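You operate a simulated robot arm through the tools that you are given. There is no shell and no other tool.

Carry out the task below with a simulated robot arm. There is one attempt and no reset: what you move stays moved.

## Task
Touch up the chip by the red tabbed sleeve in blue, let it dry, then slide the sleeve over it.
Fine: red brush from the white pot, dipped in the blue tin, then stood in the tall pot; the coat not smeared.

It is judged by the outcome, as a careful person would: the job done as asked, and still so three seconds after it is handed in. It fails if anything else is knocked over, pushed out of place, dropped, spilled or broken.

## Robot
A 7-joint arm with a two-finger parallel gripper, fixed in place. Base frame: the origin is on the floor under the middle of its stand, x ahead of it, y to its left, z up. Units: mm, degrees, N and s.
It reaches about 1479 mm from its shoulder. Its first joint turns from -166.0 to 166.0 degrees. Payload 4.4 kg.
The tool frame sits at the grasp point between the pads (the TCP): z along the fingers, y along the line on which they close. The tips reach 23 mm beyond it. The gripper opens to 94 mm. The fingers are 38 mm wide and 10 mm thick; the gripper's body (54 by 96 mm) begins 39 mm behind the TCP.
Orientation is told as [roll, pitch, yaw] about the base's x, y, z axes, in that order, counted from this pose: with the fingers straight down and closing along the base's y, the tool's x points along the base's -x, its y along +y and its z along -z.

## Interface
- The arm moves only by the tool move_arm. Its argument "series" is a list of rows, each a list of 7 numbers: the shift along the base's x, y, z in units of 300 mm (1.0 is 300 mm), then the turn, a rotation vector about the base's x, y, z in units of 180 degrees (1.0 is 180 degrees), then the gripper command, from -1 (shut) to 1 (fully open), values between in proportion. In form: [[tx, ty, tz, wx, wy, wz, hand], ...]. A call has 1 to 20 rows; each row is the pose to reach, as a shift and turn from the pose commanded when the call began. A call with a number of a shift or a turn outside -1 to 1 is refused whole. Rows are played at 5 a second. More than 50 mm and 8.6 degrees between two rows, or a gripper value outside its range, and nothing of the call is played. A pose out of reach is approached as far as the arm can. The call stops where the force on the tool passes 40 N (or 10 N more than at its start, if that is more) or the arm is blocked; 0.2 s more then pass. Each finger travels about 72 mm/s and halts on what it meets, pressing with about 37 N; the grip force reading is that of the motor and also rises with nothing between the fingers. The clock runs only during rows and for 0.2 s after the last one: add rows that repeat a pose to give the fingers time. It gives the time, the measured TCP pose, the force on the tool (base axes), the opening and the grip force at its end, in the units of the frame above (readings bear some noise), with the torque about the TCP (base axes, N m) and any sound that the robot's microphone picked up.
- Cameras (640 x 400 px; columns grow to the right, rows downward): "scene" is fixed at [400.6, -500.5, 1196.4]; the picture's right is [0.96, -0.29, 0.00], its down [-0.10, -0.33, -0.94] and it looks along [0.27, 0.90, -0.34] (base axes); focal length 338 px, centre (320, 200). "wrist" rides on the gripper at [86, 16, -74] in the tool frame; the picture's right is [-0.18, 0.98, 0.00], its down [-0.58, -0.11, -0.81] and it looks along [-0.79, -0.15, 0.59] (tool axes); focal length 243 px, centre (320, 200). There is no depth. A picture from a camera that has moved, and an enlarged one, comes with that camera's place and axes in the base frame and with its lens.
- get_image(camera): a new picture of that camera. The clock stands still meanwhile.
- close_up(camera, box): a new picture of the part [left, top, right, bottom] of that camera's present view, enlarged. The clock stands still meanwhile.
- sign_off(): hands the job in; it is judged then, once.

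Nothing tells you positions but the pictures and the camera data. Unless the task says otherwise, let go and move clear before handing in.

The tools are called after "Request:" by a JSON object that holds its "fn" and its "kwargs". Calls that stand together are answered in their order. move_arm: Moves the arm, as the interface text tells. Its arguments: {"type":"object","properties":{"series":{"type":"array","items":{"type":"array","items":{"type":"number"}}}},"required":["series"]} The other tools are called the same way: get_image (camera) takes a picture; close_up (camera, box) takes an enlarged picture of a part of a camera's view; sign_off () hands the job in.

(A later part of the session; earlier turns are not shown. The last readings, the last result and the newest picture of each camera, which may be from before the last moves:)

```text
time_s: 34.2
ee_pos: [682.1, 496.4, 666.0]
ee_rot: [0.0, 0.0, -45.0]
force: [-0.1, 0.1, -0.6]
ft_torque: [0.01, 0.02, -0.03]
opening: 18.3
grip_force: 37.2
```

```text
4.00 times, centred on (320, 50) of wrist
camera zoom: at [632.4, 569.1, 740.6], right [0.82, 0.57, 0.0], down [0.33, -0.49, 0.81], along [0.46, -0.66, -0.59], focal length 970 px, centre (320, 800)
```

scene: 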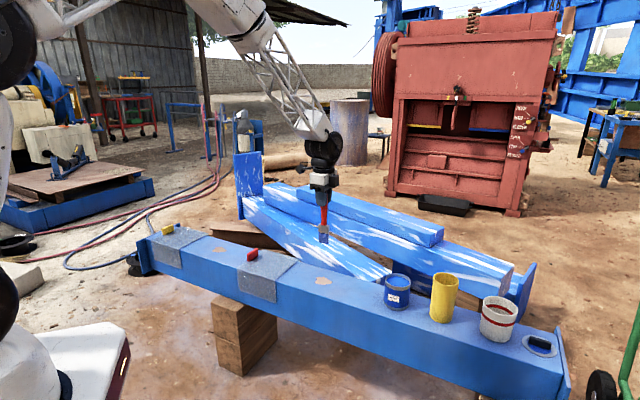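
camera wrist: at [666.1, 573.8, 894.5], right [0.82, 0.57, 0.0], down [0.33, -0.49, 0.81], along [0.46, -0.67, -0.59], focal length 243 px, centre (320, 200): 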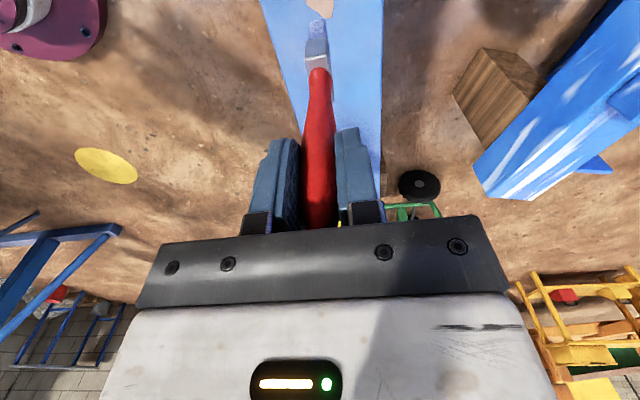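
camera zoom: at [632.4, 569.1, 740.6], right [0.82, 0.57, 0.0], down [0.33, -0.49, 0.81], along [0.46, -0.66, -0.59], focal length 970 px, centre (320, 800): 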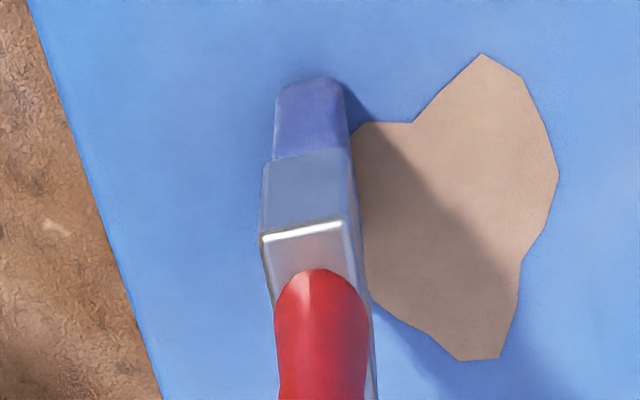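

Request:
{"fn": "move_arm", "kwargs": {"series": [[0, 0, -0.0033, 0, 0, 0, -1], [0, 0, -0.0067, 0, 0, 0, -1], [0, 0, -0.0067, 0, 0, 0, -1]]}}

Request:
{"fn": "close_up", "kwargs": {"camera": "scene", "box": [310, 255, 350, 295]}}

Request:
{"fn": "close_up", "kwargs": {"camera": "wrist", "box": [290, 5, 370, 65]}}

```text
time_s: 35.0
ee_pos: [682.2, 497.3, 664.6]
ee_rot: [0.1, -0.1, -45.0]
force: [-2.3, -1.7, 25.9]
ft_torque: [-0.34, 0.3, -0.02]
opening: 18.3
grip_force: 36.8
```

```text
10.00 times, centred on (330, 275) of scene
camera zoom: at [400.6, -500.5, 1196.4], right [0.96, -0.29, 0.0], down [-0.1, -0.33, -0.94], along [0.27, 0.9, -0.34], focal length 3378 px, centre (220, -550)
```

zoom: 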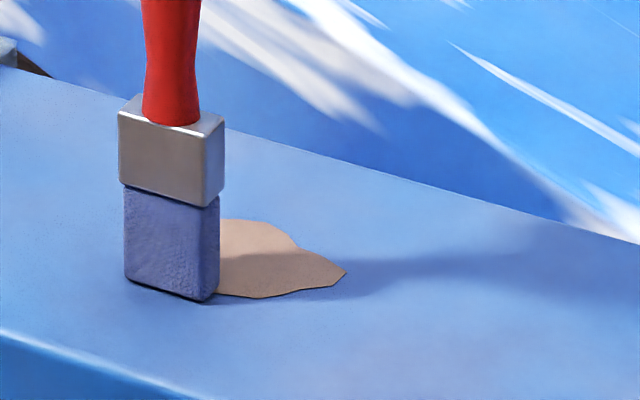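

```text
6.67 times, centred on (330, 35) of wrist
camera zoom: at [632.7, 569.3, 740.2], right [0.82, 0.57, 0.0], down [0.33, -0.49, 0.81], along [0.46, -0.66, -0.59], focal length 1618 px, centre (253, 1300)
```

zoom: 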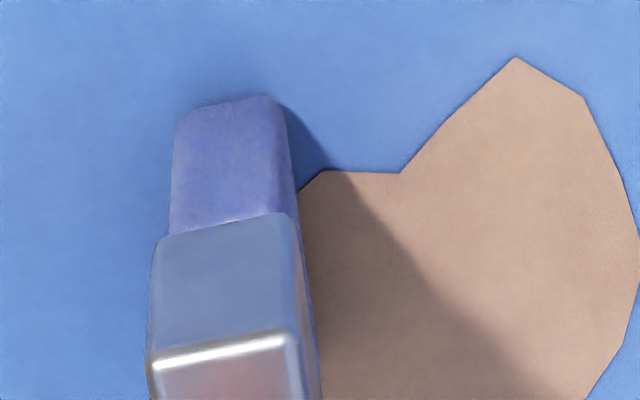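

The brush touched firmly (26 N), so contact is at TCP z of about 665. I'll ease up to a light touch and make the first stroke across the chip.

Request:
{"fn": "move_arm", "kwargs": {"series": [[0, 0, 0.0025, 0, 0, 0, -1], [0.0165, 0.0165, 0.0025, 0, 0, 0, -1], [0.033, 0.033, 0.0025, 0, 0, 0, -1], [0.0495, 0.0495, 0.0025, 0, 0, 0, -1], [0.066, 0.066, 0.0025, 0, 0, 0, -1], [0.0825, 0.0825, 0.0025, 0, 0, 0, -1], [0.099, 0.099, 0.0025, 0, 0, 0, -1], [0.1155, 0.1155, 0.0025, 0, 0, 0, -1], [0.132, 0.132, 0.0025, 0, 0, 0, -1]]}}

Request:
{"fn": "close_up", "kwargs": {"camera": "scene", "box": [310, 255, 350, 295]}}

Request:
{"fn": "close_up", "kwargs": {"camera": "wrist", "box": [250, 0, 390, 100]}}

```text
time_s: 37.0
ee_pos: [721.0, 536.8, 664.4]
ee_rot: [0.1, 0.0, -45.0]
force: [-2.9, -3.2, 7.8]
ft_torque: [-0.39, 0.41, 0.03]
opening: 18.5
grip_force: 37.4
```

```text
10.00 times, centred on (330, 275) of scene
camera zoom: at [400.6, -500.5, 1196.4], right [0.96, -0.29, 0.0], down [-0.1, -0.33, -0.94], along [0.27, 0.9, -0.34], focal length 3378 px, centre (220, -550)
```

zoom: 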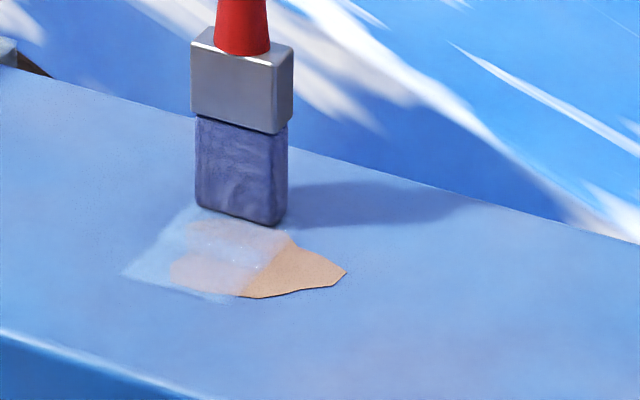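

```text
4.00 times, centred on (320, 50) of wrist
camera zoom: at [671.0, 608.4, 739.2], right [0.82, 0.57, 0.0], down [0.33, -0.49, 0.81], along [0.46, -0.67, -0.59], focal length 970 px, centre (320, 800)
```

zoom: 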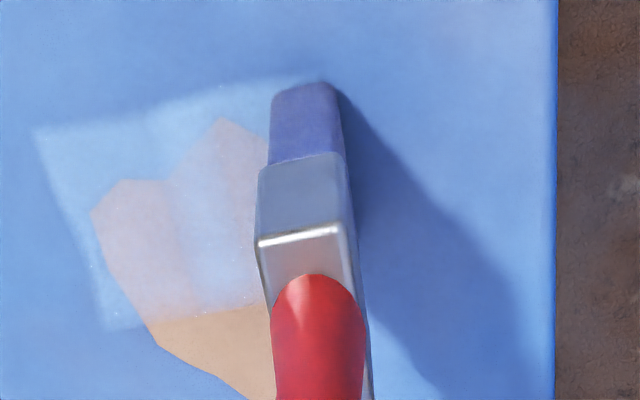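

The first stroke left a thin, even wet coat, so the contact height is right. I'll build it up with a return stroke and then move to the middle lane.

Request:
{"fn": "move_arm", "kwargs": {"series": [[-0.0165, -0.0165, 0, 0, 0, 0, -1], [-0.033, -0.033, 0, 0, 0, 0, -1], [-0.0495, -0.0495, 0, 0, 0, 0, -1], [-0.066, -0.066, 0, 0, 0, 0, -1], [-0.0825, -0.0825, 0, 0, 0, 0, -1], [-0.099, -0.099, 0, 0, 0, 0, -1], [-0.1155, -0.1155, 0, 0, 0, 0, -1], [-0.132, -0.132, 0, 0, 0, 0, -1], [-0.1085, -0.1555, 0, 0, 0, 0, -1], [-0.0849, -0.1791, 0, 0, 0, 0, -1], [-0.0684, -0.1626, 0, 0, 0, 0, -1], [-0.0519, -0.1461, 0, 0, 0, 0, -1], [-0.0354, -0.1296, 0, 0, 0, 0, -1], [-0.0189, -0.1131, 0, 0, 0, 0, -1], [-0.0024, -0.0966, 0, 0, 0, 0, -1], [0.0141, -0.0801, 0, 0, 0, 0, -1], [0.0306, -0.0636, 0, 0, 0, 0, -1], [0.0471, -0.0471, 0, 0, 0, 0, -1]]}}

Request:
{"fn": "close_up", "kwargs": {"camera": "scene", "box": [310, 255, 350, 295]}}

Request:
{"fn": "close_up", "kwargs": {"camera": "wrist", "box": [250, 0, 390, 100]}}

```text
time_s: 40.8
ee_pos: [734.1, 522.8, 663.6]
ee_rot: [-0.1, 0.0, -45.1]
force: [0.1, -0.4, -0.5]
ft_torque: [0.0, -0.06, 0.03]
opening: 18.4
grip_force: 36.8
```

```text
10.00 times, centred on (330, 275) of scene
camera zoom: at [400.6, -500.5, 1196.4], right [0.96, -0.29, 0.0], down [-0.1, -0.33, -0.94], along [0.27, 0.9, -0.34], focal length 3378 px, centre (220, -550)
```

zoom: 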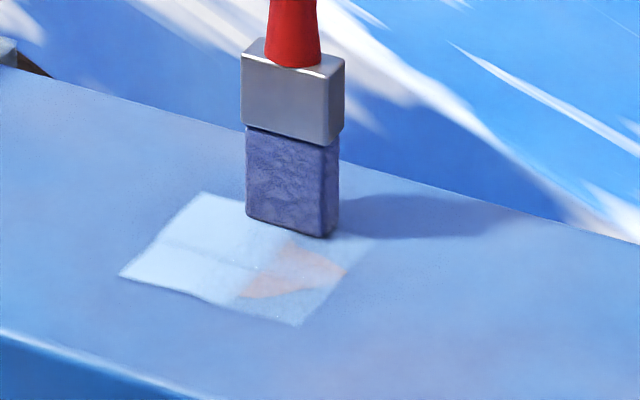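

```text
4.00 times, centred on (320, 50) of wrist
camera zoom: at [685.7, 594.6, 739.4], right [0.82, 0.57, 0.0], down [0.33, -0.49, 0.81], along [0.46, -0.67, -0.59], focal length 970 px, centre (320, 800)
```

zoom: 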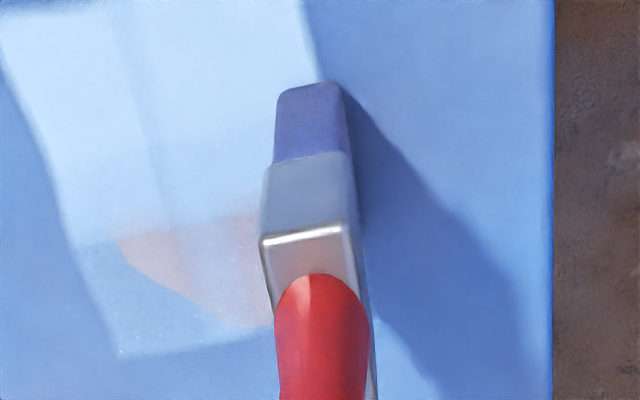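

The coat is building up and the chip is nearly hidden except at its far end. I'll make another pass in the middle lane and then the third lane.

Request:
{"fn": "move_arm", "kwargs": {"series": [[-0.0165, -0.0165, -0.0013, 0, 0, 0, -1], [-0.033, -0.033, -0.0013, 0, 0, 0, -1], [-0.0495, -0.0495, -0.0013, 0, 0, 0, -1], [-0.066, -0.066, -0.0013, 0, 0, 0, -1], [-0.0825, -0.0825, -0.0013, 0, 0, 0, -1], [-0.099, -0.099, -0.0013, 0, 0, 0, -1], [-0.1155, -0.1155, -0.0013, 0, 0, 0, -1], [-0.132, -0.132, -0.0013, 0, 0, 0, -1], [-0.1085, -0.1555, -0.0013, 0, 0, 0, -1], [-0.0849, -0.1791, -0.0013, 0, 0, 0, -1], [-0.0684, -0.1626, -0.0013, 0, 0, 0, -1], [-0.0519, -0.1461, -0.0013, 0, 0, 0, -1], [-0.0354, -0.1296, -0.0013, 0, 0, 0, -1], [-0.0189, -0.1131, -0.0013, 0, 0, 0, -1], [-0.0024, -0.0966, -0.0013, 0, 0, 0, -1], [0.0141, -0.0801, -0.0013, 0, 0, 0, -1], [0.0306, -0.0636, -0.0013, 0, 0, 0, -1], [0.0471, -0.0471, -0.0013, 0, 0, 0, -1]]}}

Request:
{"fn": "close_up", "kwargs": {"camera": "scene", "box": [310, 255, 350, 295]}}

Request:
{"fn": "close_up", "kwargs": {"camera": "wrist", "box": [250, 0, 390, 100]}}

```text
time_s: 44.6
ee_pos: [749.4, 508.2, 663.1]
ee_rot: [0.0, 0.0, -44.8]
force: [-1.9, -0.8, 6.0]
ft_torque: [-0.24, 0.3, 0.04]
opening: 18.3
grip_force: 36.8
```

```text
10.00 times, centred on (330, 275) of scene
camera zoom: at [400.6, -500.5, 1196.4], right [0.96, -0.29, 0.0], down [-0.1, -0.33, -0.94], along [0.27, 0.9, -0.34], focal length 3378 px, centre (220, -550)
```

zoom: 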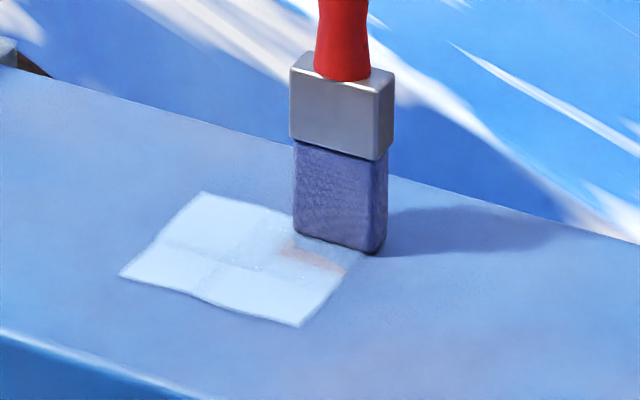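

```text
4.00 times, centred on (320, 50) of wrist
camera zoom: at [699.8, 580.4, 739.1], right [0.82, 0.57, 0.0], down [0.33, -0.49, 0.81], along [0.46, -0.66, -0.59], focal length 970 px, centre (320, 800)
```

zoom: 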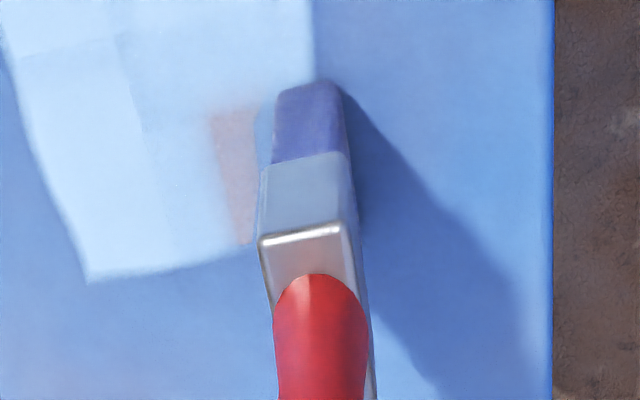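

The third lane seems to have left little paint, so the brush may be running dry or barely touching. I'll lift straight up and look at the whole patch.

Request:
{"fn": "move_arm", "kwargs": {"series": [[0, 0, 0.03, 0, 0, 0, -1], [0, 0, 0.1, 0, 0, 0, -1], [0, 0, 0.2, 0, 0, 0, -1], [0, 0, 0.3, 0, 0, 0, -1], [-0.03, 0.06, 0.4, 0, 0, 0, -1], [-0.1, 0.12, 0.5, 0, 0, 0, -1], [-0.17, 0.18, 0.5, 0, 0, 0, -1], [-0.2, 0.2, 0.5, 0, 0, 0, -1], [-0.2, 0.2, 0.5, 0, 0, 0, -1]]}}

Request:
{"fn": "close_up", "kwargs": {"camera": "scene", "box": [305, 200, 365, 300]}}

Request:
{"fn": "close_up", "kwargs": {"camera": "scene", "box": [305, 265, 345, 295]}}

Request:
{"fn": "close_up", "kwargs": {"camera": "wrist", "box": [250, 0, 390, 100]}}

```text
time_s: 46.6
ee_pos: [689.8, 568.1, 815.0]
ee_rot: [0.0, 0.1, -44.9]
force: [-0.1, 0.3, -1.1]
ft_torque: [-0.01, -0.01, 0.01]
opening: 18.5
grip_force: 37.0
```

```text
4.00 times, centred on (335, 250) of scene
camera zoom: at [400.6, -500.5, 1196.4], right [0.96, -0.29, 0.0], down [-0.1, -0.33, -0.94], along [0.27, 0.9, -0.34], focal length 1351 px, centre (260, 0)
```

zoom: 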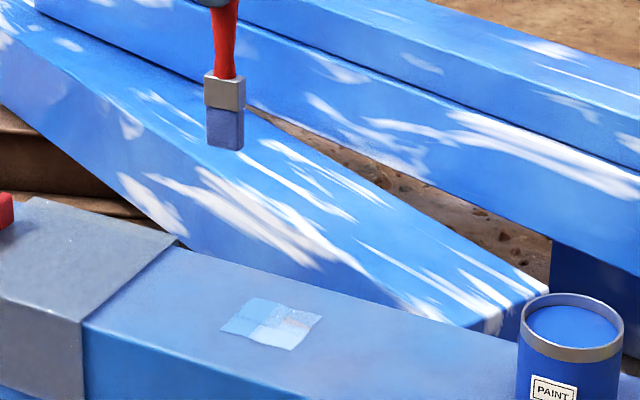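

```text
13.33 times, centred on (325, 280) of scene
camera zoom: at [400.6, -500.5, 1196.4], right [0.96, -0.29, 0.0], down [-0.1, -0.33, -0.94], along [0.27, 0.9, -0.34], focal length 4505 px, centre (253, -867)
```

zoom: 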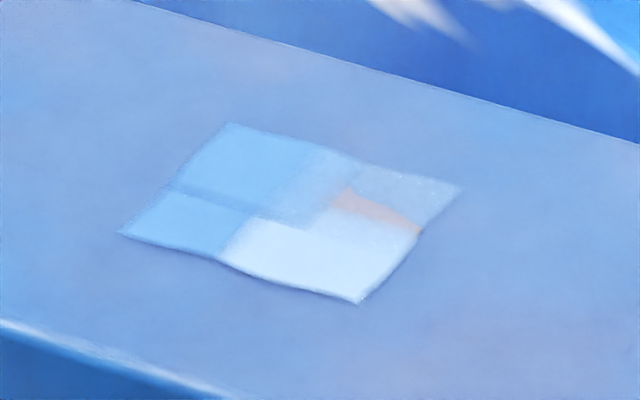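

```text
4.00 times, centred on (320, 50) of wrist
camera zoom: at [639.2, 640.2, 890.0], right [0.82, 0.57, 0.0], down [0.33, -0.49, 0.81], along [0.46, -0.67, -0.59], focal length 970 px, centre (320, 800)
```

zoom: 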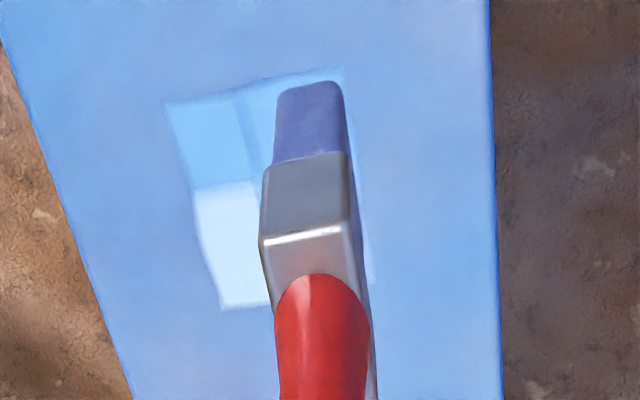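

The coat covers most of the chip, and the oldest part is already losing its wet sheen. One strip on the far side still shows bare, so I'll dip again and finish that side.

Request:
{"fn": "move_arm", "kwargs": {"series": [[0.0596, -0.0709, 0.01, 0, 0, 0, -1], [0.1193, -0.1418, 0.02, 0, 0, 0, -1], [0.1789, -0.2127, 0.02, 0, 0, 0, -1], [0.2386, -0.2836, 0.02, 0, 0, 0, -1], [0.2982, -0.3544, 0.02, 0, 0, 0, -1], [0.3578, -0.4253, 0.02, 0, 0, 0, -1], [0.4175, -0.4962, 0.02, 0, 0, 0, -1], [0.4771, -0.5671, 0.02, 0, 0, 0, -1], [0.5368, -0.638, 0.02, 0, 0, 0, -1], [0.5964, -0.7089, 0.02, 0, 0, 0, -1], [0.656, -0.7798, 0.02, 0, 0, 0, -1], [0.7157, -0.8507, 0.02, 0, 0, 0, -1], [0.7157, -0.8507, 0.02, 0, 0, 0, -1], [0.7157, -0.8507, 0.02, 0, 0, 0, -1]]}}

Request:
{"fn": "close_up", "kwargs": {"camera": "wrist", "box": [250, 0, 390, 100]}}

Request:
{"fn": "close_up", "kwargs": {"camera": "scene", "box": [305, 265, 345, 295]}}

Request:
{"fn": "close_up", "kwargs": {"camera": "scene", "box": [340, 190, 460, 320]}}

```text
time_s: 49.6
ee_pos: [903.0, 314.0, 819.0]
ee_rot: [0.0, 0.0, -45.0]
force: [1.1, 0.0, -1.3]
ft_torque: [0.01, 0.03, -0.04]
opening: 18.5
grip_force: 37.2
```

```text
4.00 times, centred on (320, 50) of wrist
camera zoom: at [853.8, 385.4, 894.4], right [0.82, 0.57, 0.0], down [0.33, -0.49, 0.81], along [0.46, -0.67, -0.59], focal length 970 px, centre (320, 800)
```

zoom: 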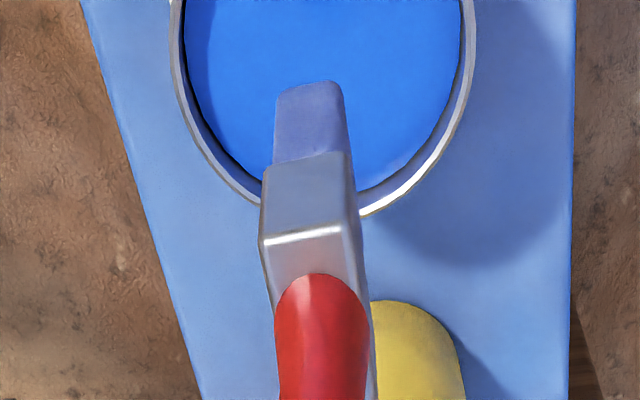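

```text
13.33 times, centred on (325, 280) of scene
camera zoom: at [400.6, -500.5, 1196.4], right [0.96, -0.29, 0.0], down [-0.1, -0.33, -0.94], along [0.27, 0.9, -0.34], focal length 4505 px, centre (253, -867)
```

zoom: 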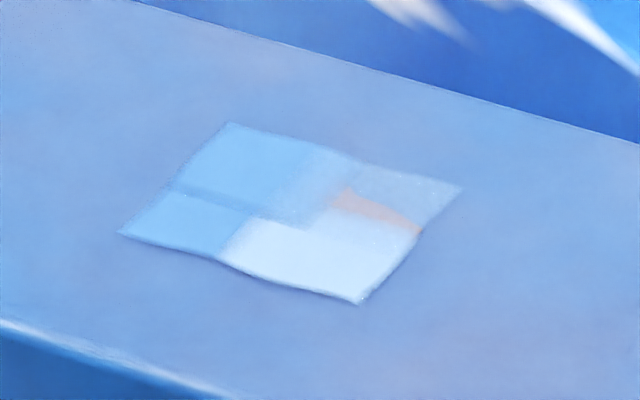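

```text
3.08 times, centred on (400, 255) of scene
camera zoom: at [400.6, -500.5, 1196.4], right [0.96, -0.29, 0.0], down [-0.1, -0.33, -0.94], along [0.27, 0.9, -0.34], focal length 1040 px, centre (74, 31)
```

zoom: 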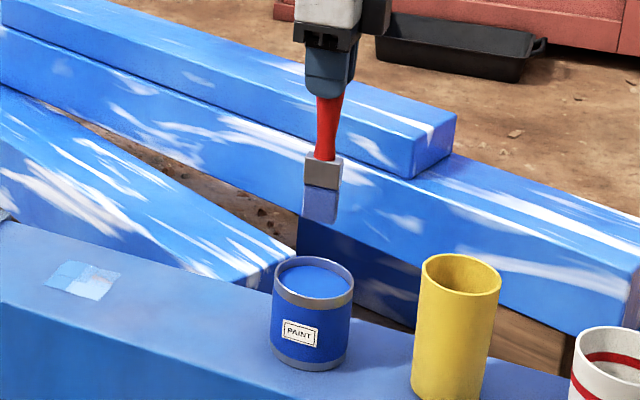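

Request:
{"fn": "move_arm", "kwargs": {"series": [[0, 0, -0.07, 0, 0, 0, -1], [0, 0, -0.14, 0, 0, 0, -1], [0, 0, -0.21, 0, 0, 0, -1], [0, 0, -0.26, 0, 0, 0, -1], [0, 0, -0.3, 0, 0, 0, -1], [0, 0, -0.33, 0, 0, 0, -1], [0, 0, -0.35, 0, 0, 0, -1], [0, 0, -0.35, 0, 0, 0, -1], [0, 0, -0.35, 0, 0, 0, -1], [0, 0, -0.35, 0, 0, 0, -1], [0, 0, -0.32, 0, 0, 0, -1], [0, 0, -0.28, 0, 0, 0, -1], [0, 0, -0.25, 0, 0, 0, -1], [0, 0, -0.25, 0, 0, 0, -1], [0, 0, -0.25, 0, 0, 0, -1], [0, 0, -0.25, 0, 0, 0, -1], [0, 0, -0.25, 0, 0, 0, -1]]}}

Request:
{"fn": "close_up", "kwargs": {"camera": "scene", "box": [340, 190, 460, 320]}}

Request:
{"fn": "close_up", "kwargs": {"camera": "scene", "box": [305, 265, 345, 295]}}

```text
time_s: 53.2
ee_pos: [904.3, 313.5, 744.0]
ee_rot: [-0.1, -0.1, -45.0]
force: [0.0, 0.0, -0.8]
ft_torque: [0.01, 0.0, 0.01]
opening: 18.3
grip_force: 36.9
```

```text
3.08 times, centred on (400, 255) of scene
camera zoom: at [400.6, -500.5, 1196.4], right [0.96, -0.29, 0.0], down [-0.1, -0.33, -0.94], along [0.27, 0.9, -0.34], focal length 1040 px, centre (74, 31)
```

zoom: 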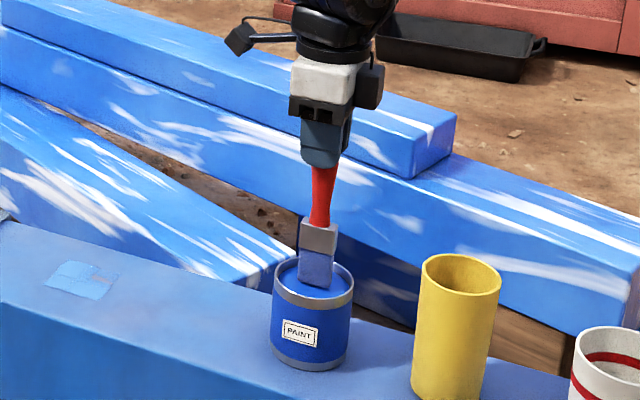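

```text
13.33 times, centred on (325, 280) of scene
camera zoom: at [400.6, -500.5, 1196.4], right [0.96, -0.29, 0.0], down [-0.1, -0.33, -0.94], along [0.27, 0.9, -0.34], focal length 4505 px, centre (253, -867)
```

zoom: 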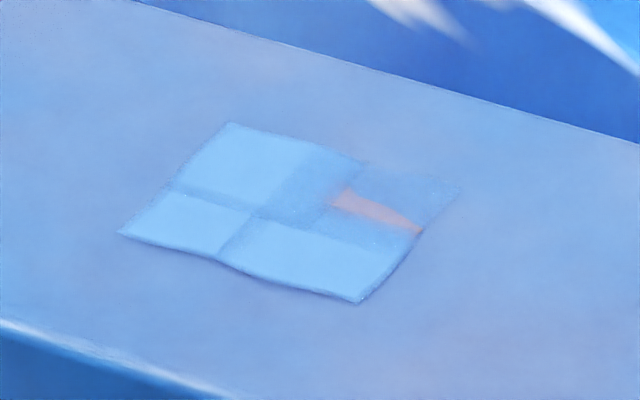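

The earlier coat has dried to an even blue about 10 s after painting, and only the far-side quarter is thin. I'll bring the re-loaded brush to that quarter.

Request:
{"fn": "move_arm", "kwargs": {"series": [[0, 0, 0.06, 0, 0, 0, -1], [0, 0, 0.13, 0, 0, 0, -1], [0, 0, 0.2, 0, 0, 0, -1], [-0.03, 0.03, 0.25, 0, 0, 0, -1], [-0.1, 0.097, 0.25, 0, 0, 0, -1], [-0.17, 0.164, 0.25, 0, 0, 0, -1], [-0.24, 0.232, 0.25, 0, 0, 0, -1], [-0.31, 0.3, 0.25, 0, 0, 0, -1], [-0.38, 0.367, 0.25, 0, 0, 0, -1], [-0.45, 0.435, 0.25, 0, 0, 0, -1], [-0.52, 0.502, 0.2, 0, 0, 0, -1], [-0.58, 0.56, 0.1, 0, 0, 0, -1], [-0.6027, 0.5823, 0, 0, 0, 0, -1], [-0.6027, 0.5823, -0.1, 0, 0, 0, -1], [-0.6027, 0.5823, -0.18, 0, 0, 0, -1], [-0.6027, 0.5823, -0.23, 0, 0, 0, -1], [-0.6027, 0.5823, -0.2545, 0, 0, 0, -1], [-0.6027, 0.5823, -0.2545, 0, 0, 0, -1]]}}

Request:
{"fn": "close_up", "kwargs": {"camera": "scene", "box": [305, 255, 345, 295]}}

Request:
{"fn": "close_up", "kwargs": {"camera": "wrist", "box": [250, 0, 390, 100]}}

```text
time_s: 57.0
ee_pos: [723.6, 487.0, 669.1]
ee_rot: [-0.1, 0.0, -45.0]
force: [0.2, -0.5, -0.8]
ft_torque: [0.0, 0.02, -0.01]
opening: 18.3
grip_force: 36.9
```

```text
10.00 times, centred on (325, 275) of scene
camera zoom: at [400.6, -500.5, 1196.4], right [0.96, -0.29, 0.0], down [-0.1, -0.33, -0.94], along [0.27, 0.9, -0.34], focal length 3378 px, centre (270, -550)
```

zoom: 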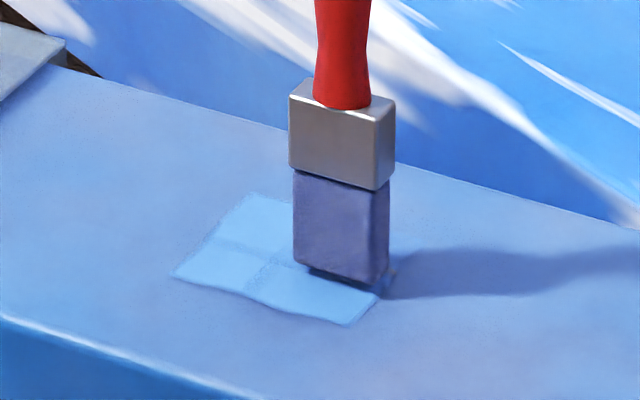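

```text
4.00 times, centred on (320, 50) of wrist
camera zoom: at [673.9, 559.5, 744.0], right [0.82, 0.57, 0.0], down [0.33, -0.49, 0.81], along [0.46, -0.66, -0.59], focal length 970 px, centre (320, 800)
```

zoom: 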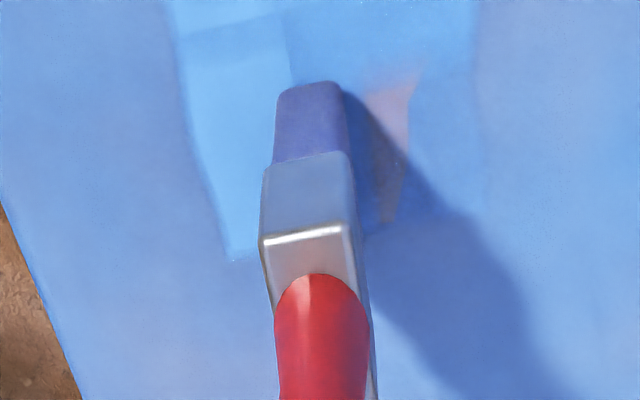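

Request:
{"fn": "move_arm", "kwargs": {"series": [[0, 0, -0.008, 0, 0, 0, -1], [0, 0, -0.0133, 0, 0, 0, -1], [0, 0, -0.016, 0, 0, 0, -1], [0, 0, -0.016, 0, 0, 0, -1]]}}

```text
time_s: 58.0
ee_pos: [724.1, 486.1, 664.6]
ee_rot: [0.0, 0.0, -45.0]
force: [-2.1, 1.6, 7.2]
ft_torque: [0.09, 0.29, 0.03]
opening: 18.5
grip_force: 37.1
```

I have light contact at 7 N. I'll make three passes over the thin strip, ending on the far side.

Request:
{"fn": "move_arm", "kwargs": {"series": [[0.0165, 0.0165, 0, 0, 0, 0, -1], [0.033, 0.033, 0, 0, 0, 0, -1], [0.0495, 0.0495, 0, 0, 0, 0, -1], [0.066, 0.066, 0, 0, 0, 0, -1], [0.0825, 0.0825, 0, 0, 0, 0, -1], [0.066, 0.066, -0.001, 0, 0, 0, -1], [0.0495, 0.0495, -0.001, 0, 0, 0, -1], [0.033, 0.033, -0.001, 0, 0, 0, -1], [0.0165, 0.0165, -0.001, 0, 0, 0, -1], [0.033, 0.033, -0.001, 0, 0, 0, -1], [0.0495, 0.0495, -0.001, 0, 0, 0, -1], [0.066, 0.066, -0.001, 0, 0, 0, -1], [0.0825, 0.0825, -0.001, 0, 0, 0, -1]]}}

Request:
{"fn": "close_up", "kwargs": {"camera": "scene", "box": [305, 255, 345, 295]}}

Request:
{"fn": "close_up", "kwargs": {"camera": "wrist", "box": [250, 0, 390, 100]}}

```text
time_s: 60.8
ee_pos: [747.7, 512.3, 663.0]
ee_rot: [0.0, 0.0, -44.9]
force: [-3.3, -4.8, 17.2]
ft_torque: [-0.79, 0.69, 0.0]
opening: 18.6
grip_force: 36.9
```

```text
10.00 times, centred on (325, 275) of scene
camera zoom: at [400.6, -500.5, 1196.4], right [0.96, -0.29, 0.0], down [-0.1, -0.33, -0.94], along [0.27, 0.9, -0.34], focal length 3378 px, centre (270, -550)
```

zoom: 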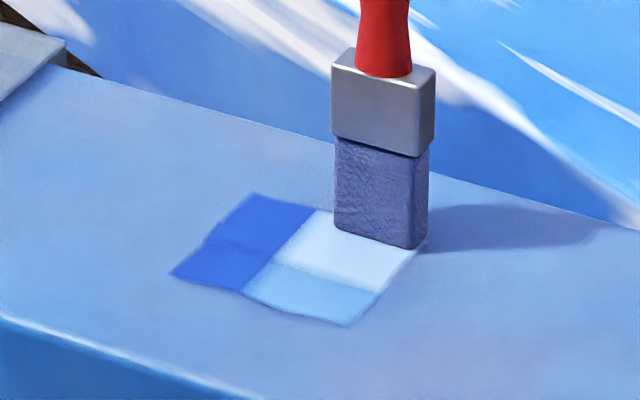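

```text
4.00 times, centred on (320, 50) of wrist
camera zoom: at [698.3, 584.4, 738.7], right [0.82, 0.57, 0.0], down [0.33, -0.49, 0.81], along [0.46, -0.67, -0.59], focal length 970 px, centre (320, 800)
```

zoom: 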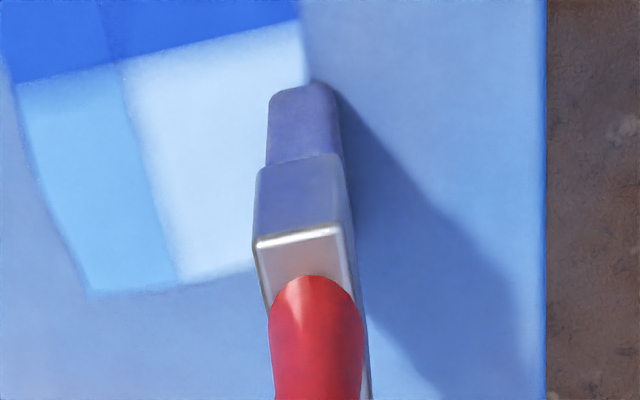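

No bare spot shows any more, with the newest part whitish (wet), older light blue, and the oldest a deep dry blue. I'll lift straight off and check the whole patch.

Request:
{"fn": "move_arm", "kwargs": {"series": [[0, 0, 0.03, 0, 0, 0, -1], [0, 0, 0.1, 0, 0, 0, -1], [0, 0, 0.2, 0, 0, 0, -1], [0, 0, 0.3, 0, 0, 0, -1], [0, 0, 0.4, 0, 0, 0, -1], [0, 0, 0.5, 0, 0, 0, -1], [0.05, -0.05, 0.55, 0, 0, 0, -1], [0.12, -0.12, 0.6, 0, 0, 0, -1], [0.19, -0.19, 0.65, 0, 0, 0, -1], [0.19, -0.19, 0.65, 0, 0, 0, -1]]}}

Request:
{"fn": "close_up", "kwargs": {"camera": "scene", "box": [305, 265, 345, 295]}}

Request:
{"fn": "get_image", "kwargs": {"camera": "scene"}}

Request:
{"fn": "get_image", "kwargs": {"camera": "wrist"}}

```text
time_s: 63.0
ee_pos: [804.2, 454.7, 857.2]
ee_rot: [0.0, 0.0, -45.0]
force: [-0.2, 0.5, -0.4]
ft_torque: [-0.01, 0.0, -0.01]
opening: 18.4
grip_force: 37.3
```

```text
13.33 times, centred on (325, 280) of scene
camera zoom: at [400.6, -500.5, 1196.4], right [0.96, -0.29, 0.0], down [-0.1, -0.33, -0.94], along [0.27, 0.9, -0.34], focal length 4505 px, centre (253, -867)
```

zoom: 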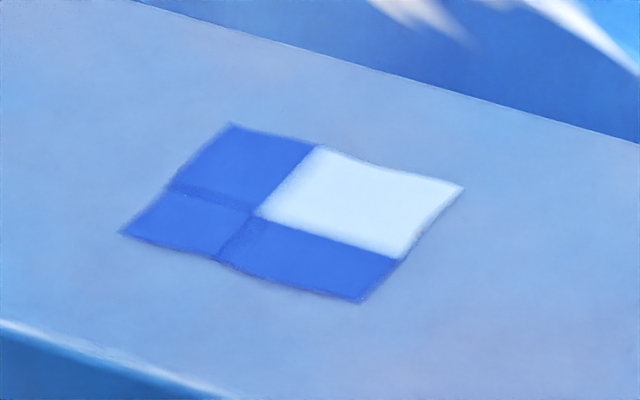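

```text
taken
```

scene: 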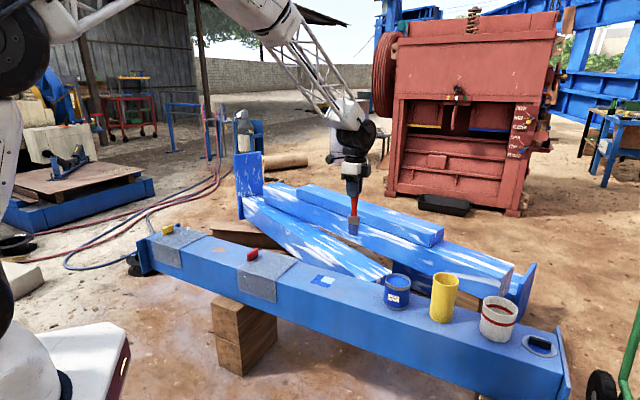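

```text
taken
camera wrist: at [754.8, 527.5, 933.2], right [0.82, 0.57, 0.0], down [0.33, -0.49, 0.81], along [0.46, -0.66, -0.59], focal length 243 px, centre (320, 200)
```

wrist: 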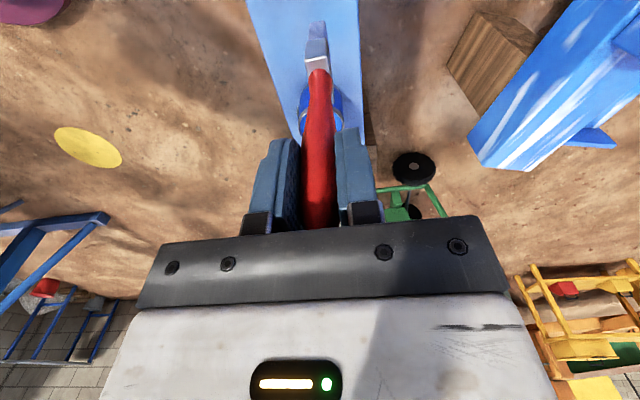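

The coat now covers the chip completely, with only the last quarter still wet. I'll carry the brush over the tall pot.

Request:
{"fn": "move_arm", "kwargs": {"series": [[0.0543, -0.0678, 0.003, 0, 0, 0, -1], [0.1086, -0.1356, 0.003, 0, 0, 0, -1], [0.1628, -0.2033, 0.003, 0, 0, 0, -1], [0.2171, -0.2711, 0.003, 0, 0, 0, -1], [0.2714, -0.3389, 0.003, 0, 0, 0, -1], [0.3257, -0.4067, 0.003, 0, 0, 0, -1], [0.3799, -0.4744, 0.003, 0, 0, 0, -1], [0.4342, -0.5422, 0.003, 0, 0, 0, -1], [0.4885, -0.61, 0.003, 0, 0, 0, -1], [0.5428, -0.6778, 0.003, 0, 0, 0, -1], [0.597, -0.7456, 0.003, 0, 0, 0, -1], [0.6513, -0.8133, 0.003, 0, 0, 0, -1], [0.6513, -0.8133, 0.003, 0, 0, 0, -1], [0.6513, -0.8133, 0.003, 0, 0, 0, -1]]}}

Request:
{"fn": "close_up", "kwargs": {"camera": "wrist", "box": [250, 0, 390, 100]}}

Request:
{"fn": "close_up", "kwargs": {"camera": "scene", "box": [390, 180, 510, 340]}}

Request:
{"fn": "close_up", "kwargs": {"camera": "scene", "box": [305, 265, 345, 295]}}

```text
time_s: 66.0
ee_pos: [1000.4, 210.7, 859.9]
ee_rot: [0.1, 0.0, -45.1]
force: [0.9, -0.1, -0.7]
ft_torque: [0.03, 0.0, -0.01]
opening: 18.6
grip_force: 37.0
```

```text
4.00 times, centred on (320, 50) of wrist
camera zoom: at [951.9, 283.4, 935.3], right [0.82, 0.57, 0.0], down [0.33, -0.49, 0.81], along [0.46, -0.67, -0.59], focal length 970 px, centre (320, 800)
```

zoom: 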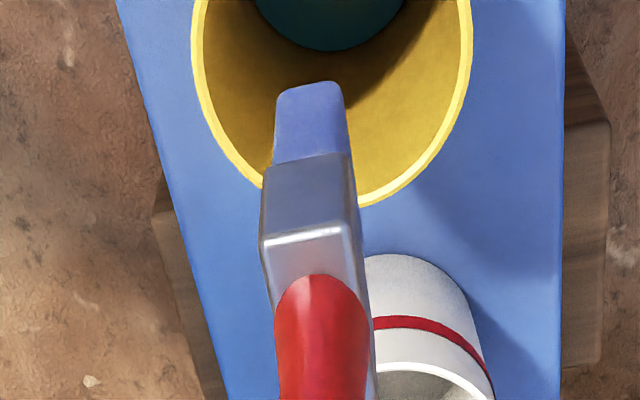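

```text
2.50 times, centred on (450, 260) of scene
camera zoom: at [400.6, -500.5, 1196.4], right [0.96, -0.29, 0.0], down [-0.1, -0.33, -0.94], along [0.27, 0.9, -0.34], focal length 845 px, centre (-5, 50)
```

zoom: 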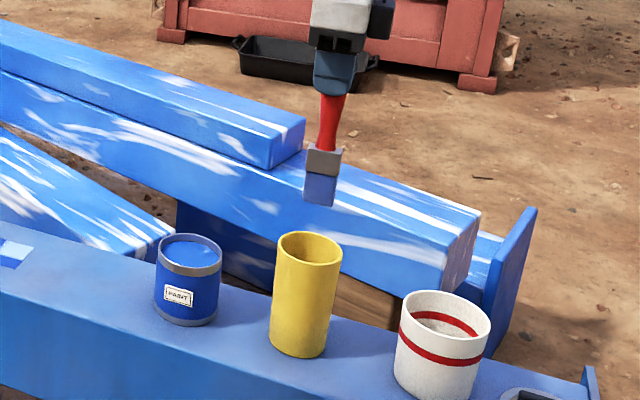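

```text
13.33 times, centred on (325, 280) of scene
camera zoom: at [400.6, -500.5, 1196.4], right [0.96, -0.29, 0.0], down [-0.1, -0.33, -0.94], along [0.27, 0.9, -0.34], focal length 4505 px, centre (253, -867)
```

zoom: 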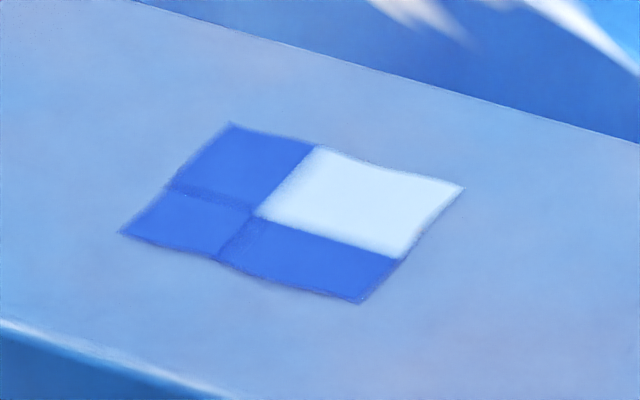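

I'm about 2 mm off the tall pot's centre, so I'll correct that and lower the brush well inside without touching bottom yet.

Request:
{"fn": "move_arm", "kwargs": {"series": [[0.005, 0.0067, -0.05, 0, 0, 0, -1], [0.005, 0.0067, -0.12, 0, 0, 0, -1], [0.005, 0.0067, -0.19, 0, 0, 0, -1], [0.005, 0.0067, -0.26, 0, 0, 0, -1], [0.005, 0.0067, -0.33, 0, 0, 0, -1], [0.005, 0.0067, -0.4, 0, 0, 0, -1], [0.005, 0.0067, -0.46, 0, 0, 0, -1], [0.005, 0.0067, -0.52, 0, 0, 0, -1], [0.005, 0.0067, -0.56, 0, 0, 0, -1], [0.005, 0.0067, -0.5867, 0, 0, 0, -1], [0.005, 0.0067, -0.5867, 0, 0, 0, -1]]}}

Request:
{"fn": "close_up", "kwargs": {"camera": "wrist", "box": [230, 0, 410, 140]}}

Request:
{"fn": "close_up", "kwargs": {"camera": "scene", "box": [390, 180, 510, 340]}}

```text
time_s: 68.4
ee_pos: [1001.3, 213.3, 685.0]
ee_rot: [-0.1, 0.0, -45.0]
force: [0.0, 0.8, -0.6]
ft_torque: [0.01, -0.02, 0.0]
opening: 18.3
grip_force: 37.1
```

```text
2.86 times, centred on (320, 70) of wrist
camera zoom: at [952.1, 286.3, 759.3], right [0.82, 0.57, 0.0], down [0.33, -0.49, 0.81], along [0.46, -0.67, -0.59], focal length 693 px, centre (320, 571)
```

zoom: 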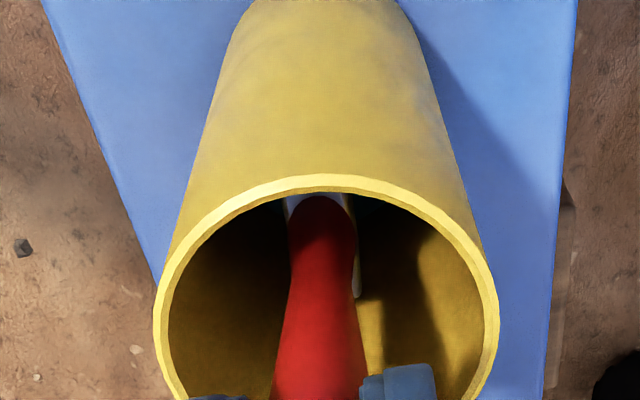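

```text
2.50 times, centred on (450, 260) of scene
camera zoom: at [400.6, -500.5, 1196.4], right [0.96, -0.29, 0.0], down [-0.1, -0.33, -0.94], along [0.27, 0.9, -0.34], focal length 845 px, centre (-5, 50)
```

zoom: 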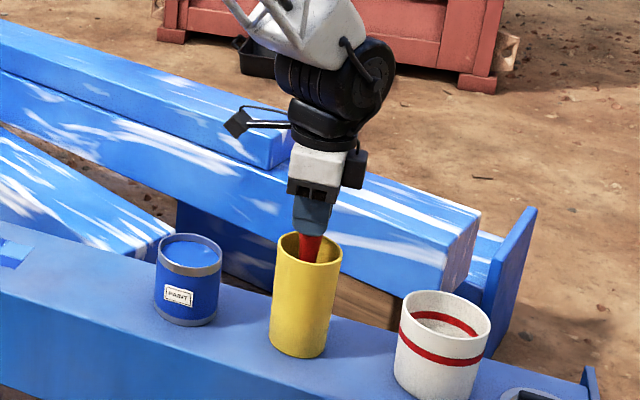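

The brush is centred inside the pot and nothing is touching. I'll lower it the last few millimetres in small steps until it just rests on the bottom.

Request:
{"fn": "move_arm", "kwargs": {"series": [[0, 0, -0.0167, 0, 0, 0, -1], [0, 0, -0.03, 0, 0, 0, -1], [0, 0, -0.0393, 0, 0, 0, -1], [0, 0, -0.0427, 0, 0, 0, -1], [0, 0, -0.046, 0, 0, 0, -1], [0, 0, -0.046, 0, 0, 0, -1]]}}

Request:
{"fn": "close_up", "kwargs": {"camera": "scene", "box": [425, 240, 475, 290]}}

```text
time_s: 69.8
ee_pos: [1001.2, 214.1, 669.8]
ee_rot: [0.0, 0.0, -44.9]
force: [0.2, 0.4, -0.8]
ft_torque: [0.0, -0.02, 0.01]
opening: 18.5
grip_force: 37.1
```

```text
8.00 times, centred on (450, 265) of scene
camera zoom: at [400.6, -500.5, 1196.4], right [0.96, -0.29, 0.0], down [-0.1, -0.33, -0.94], along [0.27, 0.9, -0.34], focal length 2703 px, centre (-720, -320)
```

zoom: 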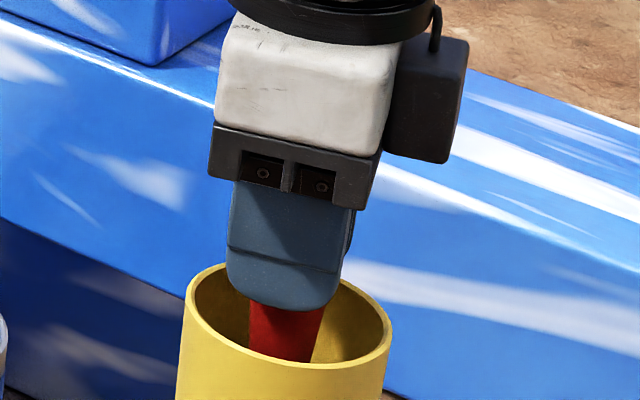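

Request:
{"fn": "move_arm", "kwargs": {"series": [[0, 0, -0.003, 0, 0, 0, -1], [0, 0, -0.0053, 0, 0, 0, -1], [0, 0, -0.0053, 0, 0, 0, -1]]}}

```text
time_s: 70.6
ee_pos: [1001.4, 213.2, 668.0]
ee_rot: [0.0, 0.0, -45.1]
force: [-0.3, -0.1, 0.6]
ft_torque: [0.01, 0.0, 0.02]
opening: 18.5
grip_force: 36.8
```

Request:
{"fn": "move_arm", "kwargs": {"series": [[0, 0, -0.001, 0, 0, 0, -1], [0, 0, -0.0017, 0, 0, 0, -1], [0, 0, -0.0017, 0, 0, 0, -1]]}}

```text
time_s: 71.4
ee_pos: [1002.8, 213.7, 668.7]
ee_rot: [-0.1, 0.0, -45.0]
force: [-0.3, 0.6, 2.9]
ft_torque: [0.12, 0.13, -0.01]
opening: 18.3
grip_force: 36.7
```

The brush is resting on the pot's bottom with light contact. I'll open the fingers slowly so it stays standing.

Request:
{"fn": "move_arm", "kwargs": {"series": [[0, 0, 0, 0, 0, 0, -0.58], [0, 0, 0, 0, 0, 0, -0.55], [0, 0, 0, 0, 0, 0, -0.5], [0, 0, 0, 0, 0, 0, -0.42], [0, 0, 0, 0, 0, 0, -0.3], [0, 0, 0, 0, 0, 0, -0.15], [0, 0, 0, 0, 0, 0, 0.05], [0, 0, 0, 0, 0, 0, 0.3], [0, 0, 0, 0, 0, 0, 0.6], [0, 0, 0, 0, 0, 0, 0.8], [0, 0, 0, 0, 0, 0, 0.8]]}}

Request:
{"fn": "get_image", "kwargs": {"camera": "wrist"}}

Request:
{"fn": "close_up", "kwargs": {"camera": "scene", "box": [405, 230, 495, 330]}}

Request:
{"fn": "close_up", "kwargs": {"camera": "scene", "box": [305, 265, 345, 295]}}

```text
time_s: 73.8
ee_pos: [1002.7, 213.7, 667.9]
ee_rot: [0.0, 0.0, -45.0]
force: [-0.8, -0.3, -0.4]
ft_torque: [0.05, 0.01, -0.01]
opening: 84.7
grip_force: 0.0
```

```text
taken
camera wrist: at [953.2, 286.1, 742.7], right [0.82, 0.57, 0.0], down [0.33, -0.49, 0.81], along [0.46, -0.67, -0.59], focal length 243 px, centre (320, 200)
```

wrist: 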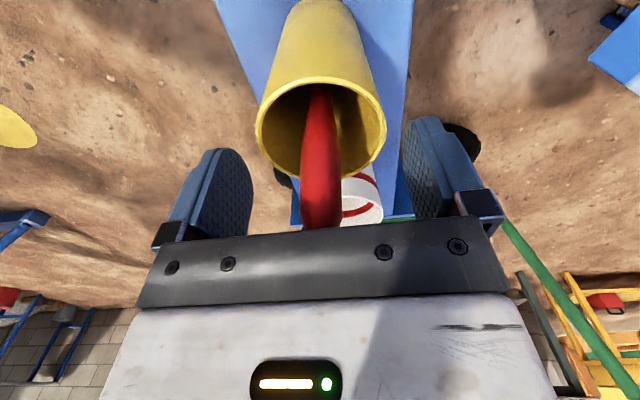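

```text
4.00 times, centred on (450, 280) of scene
camera zoom: at [400.6, -500.5, 1196.4], right [0.96, -0.29, 0.0], down [-0.1, -0.33, -0.94], along [0.27, 0.9, -0.34], focal length 1351 px, centre (-200, -120)
```

zoom: 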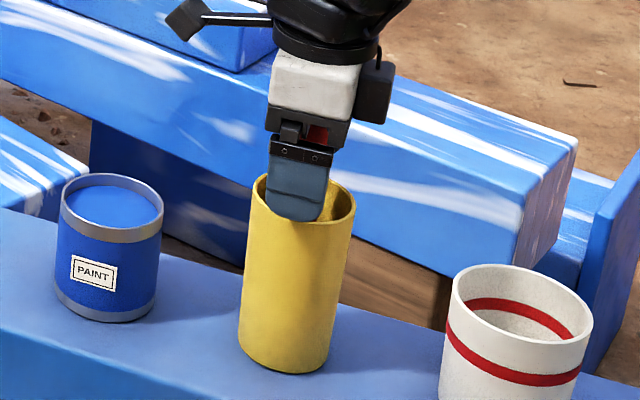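

```text
13.33 times, centred on (325, 280) of scene
camera zoom: at [400.6, -500.5, 1196.4], right [0.96, -0.29, 0.0], down [-0.1, -0.33, -0.94], along [0.27, 0.9, -0.34], focal length 4505 px, centre (253, -867)
```

zoom: 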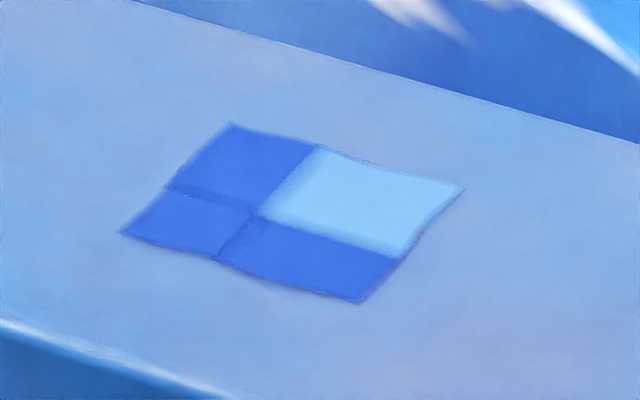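

The brush stands upright and free in the tall pot, and the last quarter of the coat is drying to light blue. I'll lift the hand straight up, clear of the handle.

Request:
{"fn": "move_arm", "kwargs": {"series": [[0, 0, 0.03, 0, 0, 0, 0.8], [0, 0, 0.08, 0, 0, 0, 0.8], [0, 0, 0.15, 0, 0, 0, 0.8], [0, 0, 0.23, 0, 0, 0, 0.8], [0, 0, 0.32, 0, 0, 0, 0.8], [0, 0, 0.42, 0, 0, 0, 0.8], [0, 0, 0.53, 0, 0, 0, 0.8], [0, 0, 0.64, 0, 0, 0, 0.8], [0, 0, 0.64, 0, 0, 0, 0.8]]}}

Request:
{"fn": "get_image", "kwargs": {"camera": "wrist"}}

Request:
{"fn": "close_up", "kwargs": {"camera": "scene", "box": [370, 220, 550, 360]}}

```text
time_s: 75.8
ee_pos: [1001.1, 212.5, 860.0]
ee_rot: [-0.1, -0.1, -45.0]
force: [-1.6, -0.5, 0.3]
ft_torque: [0.05, 0.04, 0.02]
opening: 84.8
grip_force: 0.1
```

```text
taken
camera wrist: at [952.4, 285.1, 934.4], right [0.82, 0.57, 0.0], down [0.33, -0.49, 0.81], along [0.46, -0.66, -0.59], focal length 243 px, centre (320, 200)
```

wrist: 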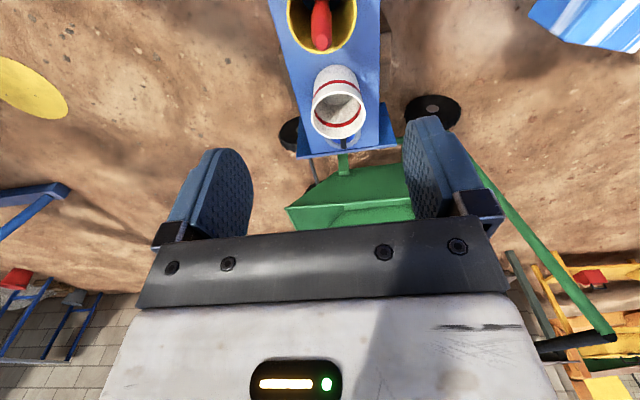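

```text
2.86 times, centred on (460, 290) of scene
camera zoom: at [400.6, -500.5, 1196.4], right [0.96, -0.29, 0.0], down [-0.1, -0.33, -0.94], along [0.27, 0.9, -0.34], focal length 965 px, centre (-80, -57)
```

zoom: 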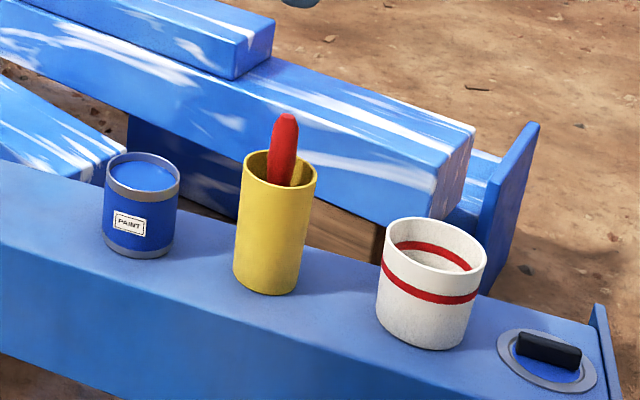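

The brush is safely stood in the tall pot and everything else is in place. While the coat dries I'll swing the hand round to yaw +45 and go and look at the red tab.

Request:
{"fn": "move_arm", "kwargs": {"series": [[-0.0806, 0.0667, 0, 0, 0, 0.0208, 0.8], [-0.1611, 0.1333, 0, 0, 0, 0.0417, 0.8], [-0.2417, 0.2, 0, 0, 0, 0.0625, 0.8], [-0.3222, 0.2667, 0, 0, 0, 0.0833, 0.8], [-0.4028, 0.3333, 0, 0, 0, 0.1042, 0.8], [-0.4833, 0.4, 0, 0, 0, 0.125, 0.8], [-0.5639, 0.4667, 0, 0, 0, 0.1458, 0.8], [-0.6444, 0.5333, 0, 0, 0, 0.1667, 0.8], [-0.725, 0.6, 0, 0, 0, 0.1875, 0.8], [-0.8056, 0.6667, 0, 0, 0, 0.2083, 0.8], [-0.8861, 0.7333, 0, 0, 0, 0.2292, 0.8], [-0.9667, 0.8, 0, 0, 0, 0.25, 0.8]]}}

Request:
{"fn": "move_arm", "kwargs": {"series": [[-0.0815, 0.0631, -0.0139, 0, 0, 0.0208, 0.8], [-0.1631, 0.1261, -0.0278, 0, 0, 0.0417, 0.8], [-0.2446, 0.1892, -0.0417, 0, 0, 0.0625, 0.8], [-0.3261, 0.2522, -0.0556, 0, 0, 0.0833, 0.8], [-0.4076, 0.3153, -0.0694, 0, 0, 0.1042, 0.8], [-0.4892, 0.3783, -0.0833, 0, 0, 0.125, 0.8], [-0.5707, 0.4414, -0.0972, 0, 0, 0.1458, 0.8], [-0.6522, 0.5044, -0.1111, 0, 0, 0.1667, 0.8], [-0.7338, 0.5675, -0.125, 0, 0, 0.1875, 0.8], [-0.8153, 0.6306, -0.1389, 0, 0, 0.2083, 0.8], [-0.8968, 0.6936, -0.1528, 0, 0, 0.2292, 0.8], [-0.9783, 0.7567, -0.1667, 0, 0, 0.25, 0.8], [-0.9783, 0.7567, -0.1667, 0, 0, 0.25, 0.8], [-0.9783, 0.7567, -0.1667, 0, 0, 0.25, 0.8]]}}

Request:
{"fn": "get_image", "kwargs": {"camera": "wrist"}}

Request:
{"fn": "get_image", "kwargs": {"camera": "scene"}}

Request:
{"fn": "close_up", "kwargs": {"camera": "scene", "box": [305, 265, 345, 295]}}

```text
time_s: 78.4
ee_pos: [715.0, 453.3, 858.0]
ee_rot: [0.0, 0.0, 0.1]
force: [0.4, 0.4, -0.5]
ft_torque: [-0.01, -0.02, 0.03]
opening: 84.6
grip_force: 0.1
```

```text
time_s: 81.4
ee_pos: [418.8, 679.9, 808.5]
ee_rot: [0.1, 0.0, 45.0]
force: [-0.6, -0.1, 0.0]
ft_torque: [-0.01, -0.01, -0.01]
opening: 84.6
grip_force: 0.0
```

```text
taken
camera wrist: at [346.4, 629.5, 884.1], right [-0.57, 0.82, 0.0], down [0.49, 0.33, 0.81], along [0.66, 0.46, -0.59], focal length 243 px, centre (320, 200)
```

wrist: 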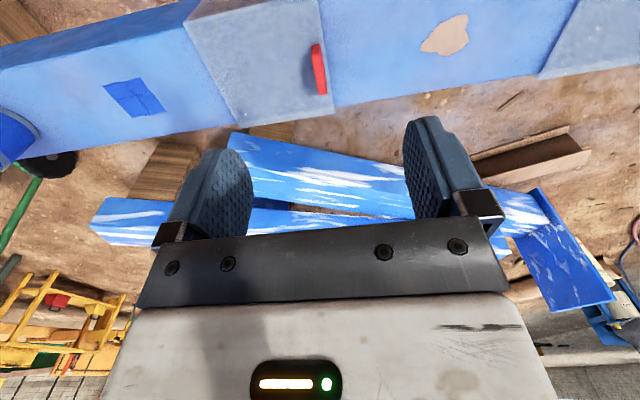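

```text
taken
```

scene: 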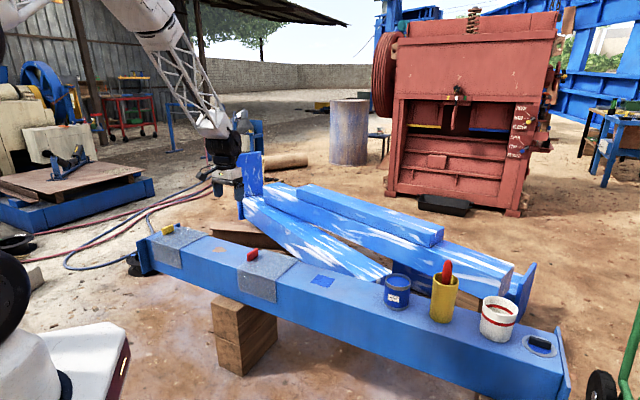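

```text
13.33 times, centred on (325, 280) of scene
camera zoom: at [400.6, -500.5, 1196.4], right [0.96, -0.29, 0.0], down [-0.1, -0.33, -0.94], along [0.27, 0.9, -0.34], focal length 4505 px, centre (253, -867)
```

zoom: 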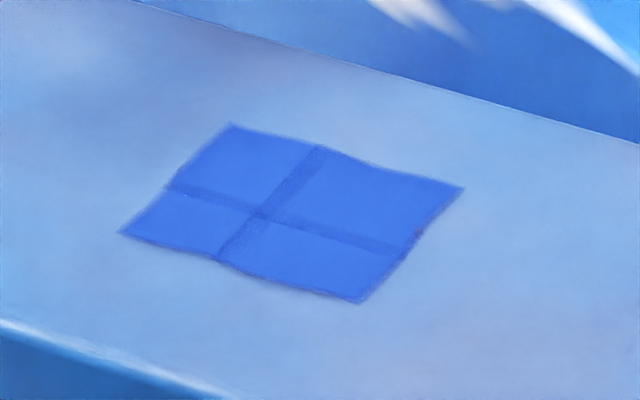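

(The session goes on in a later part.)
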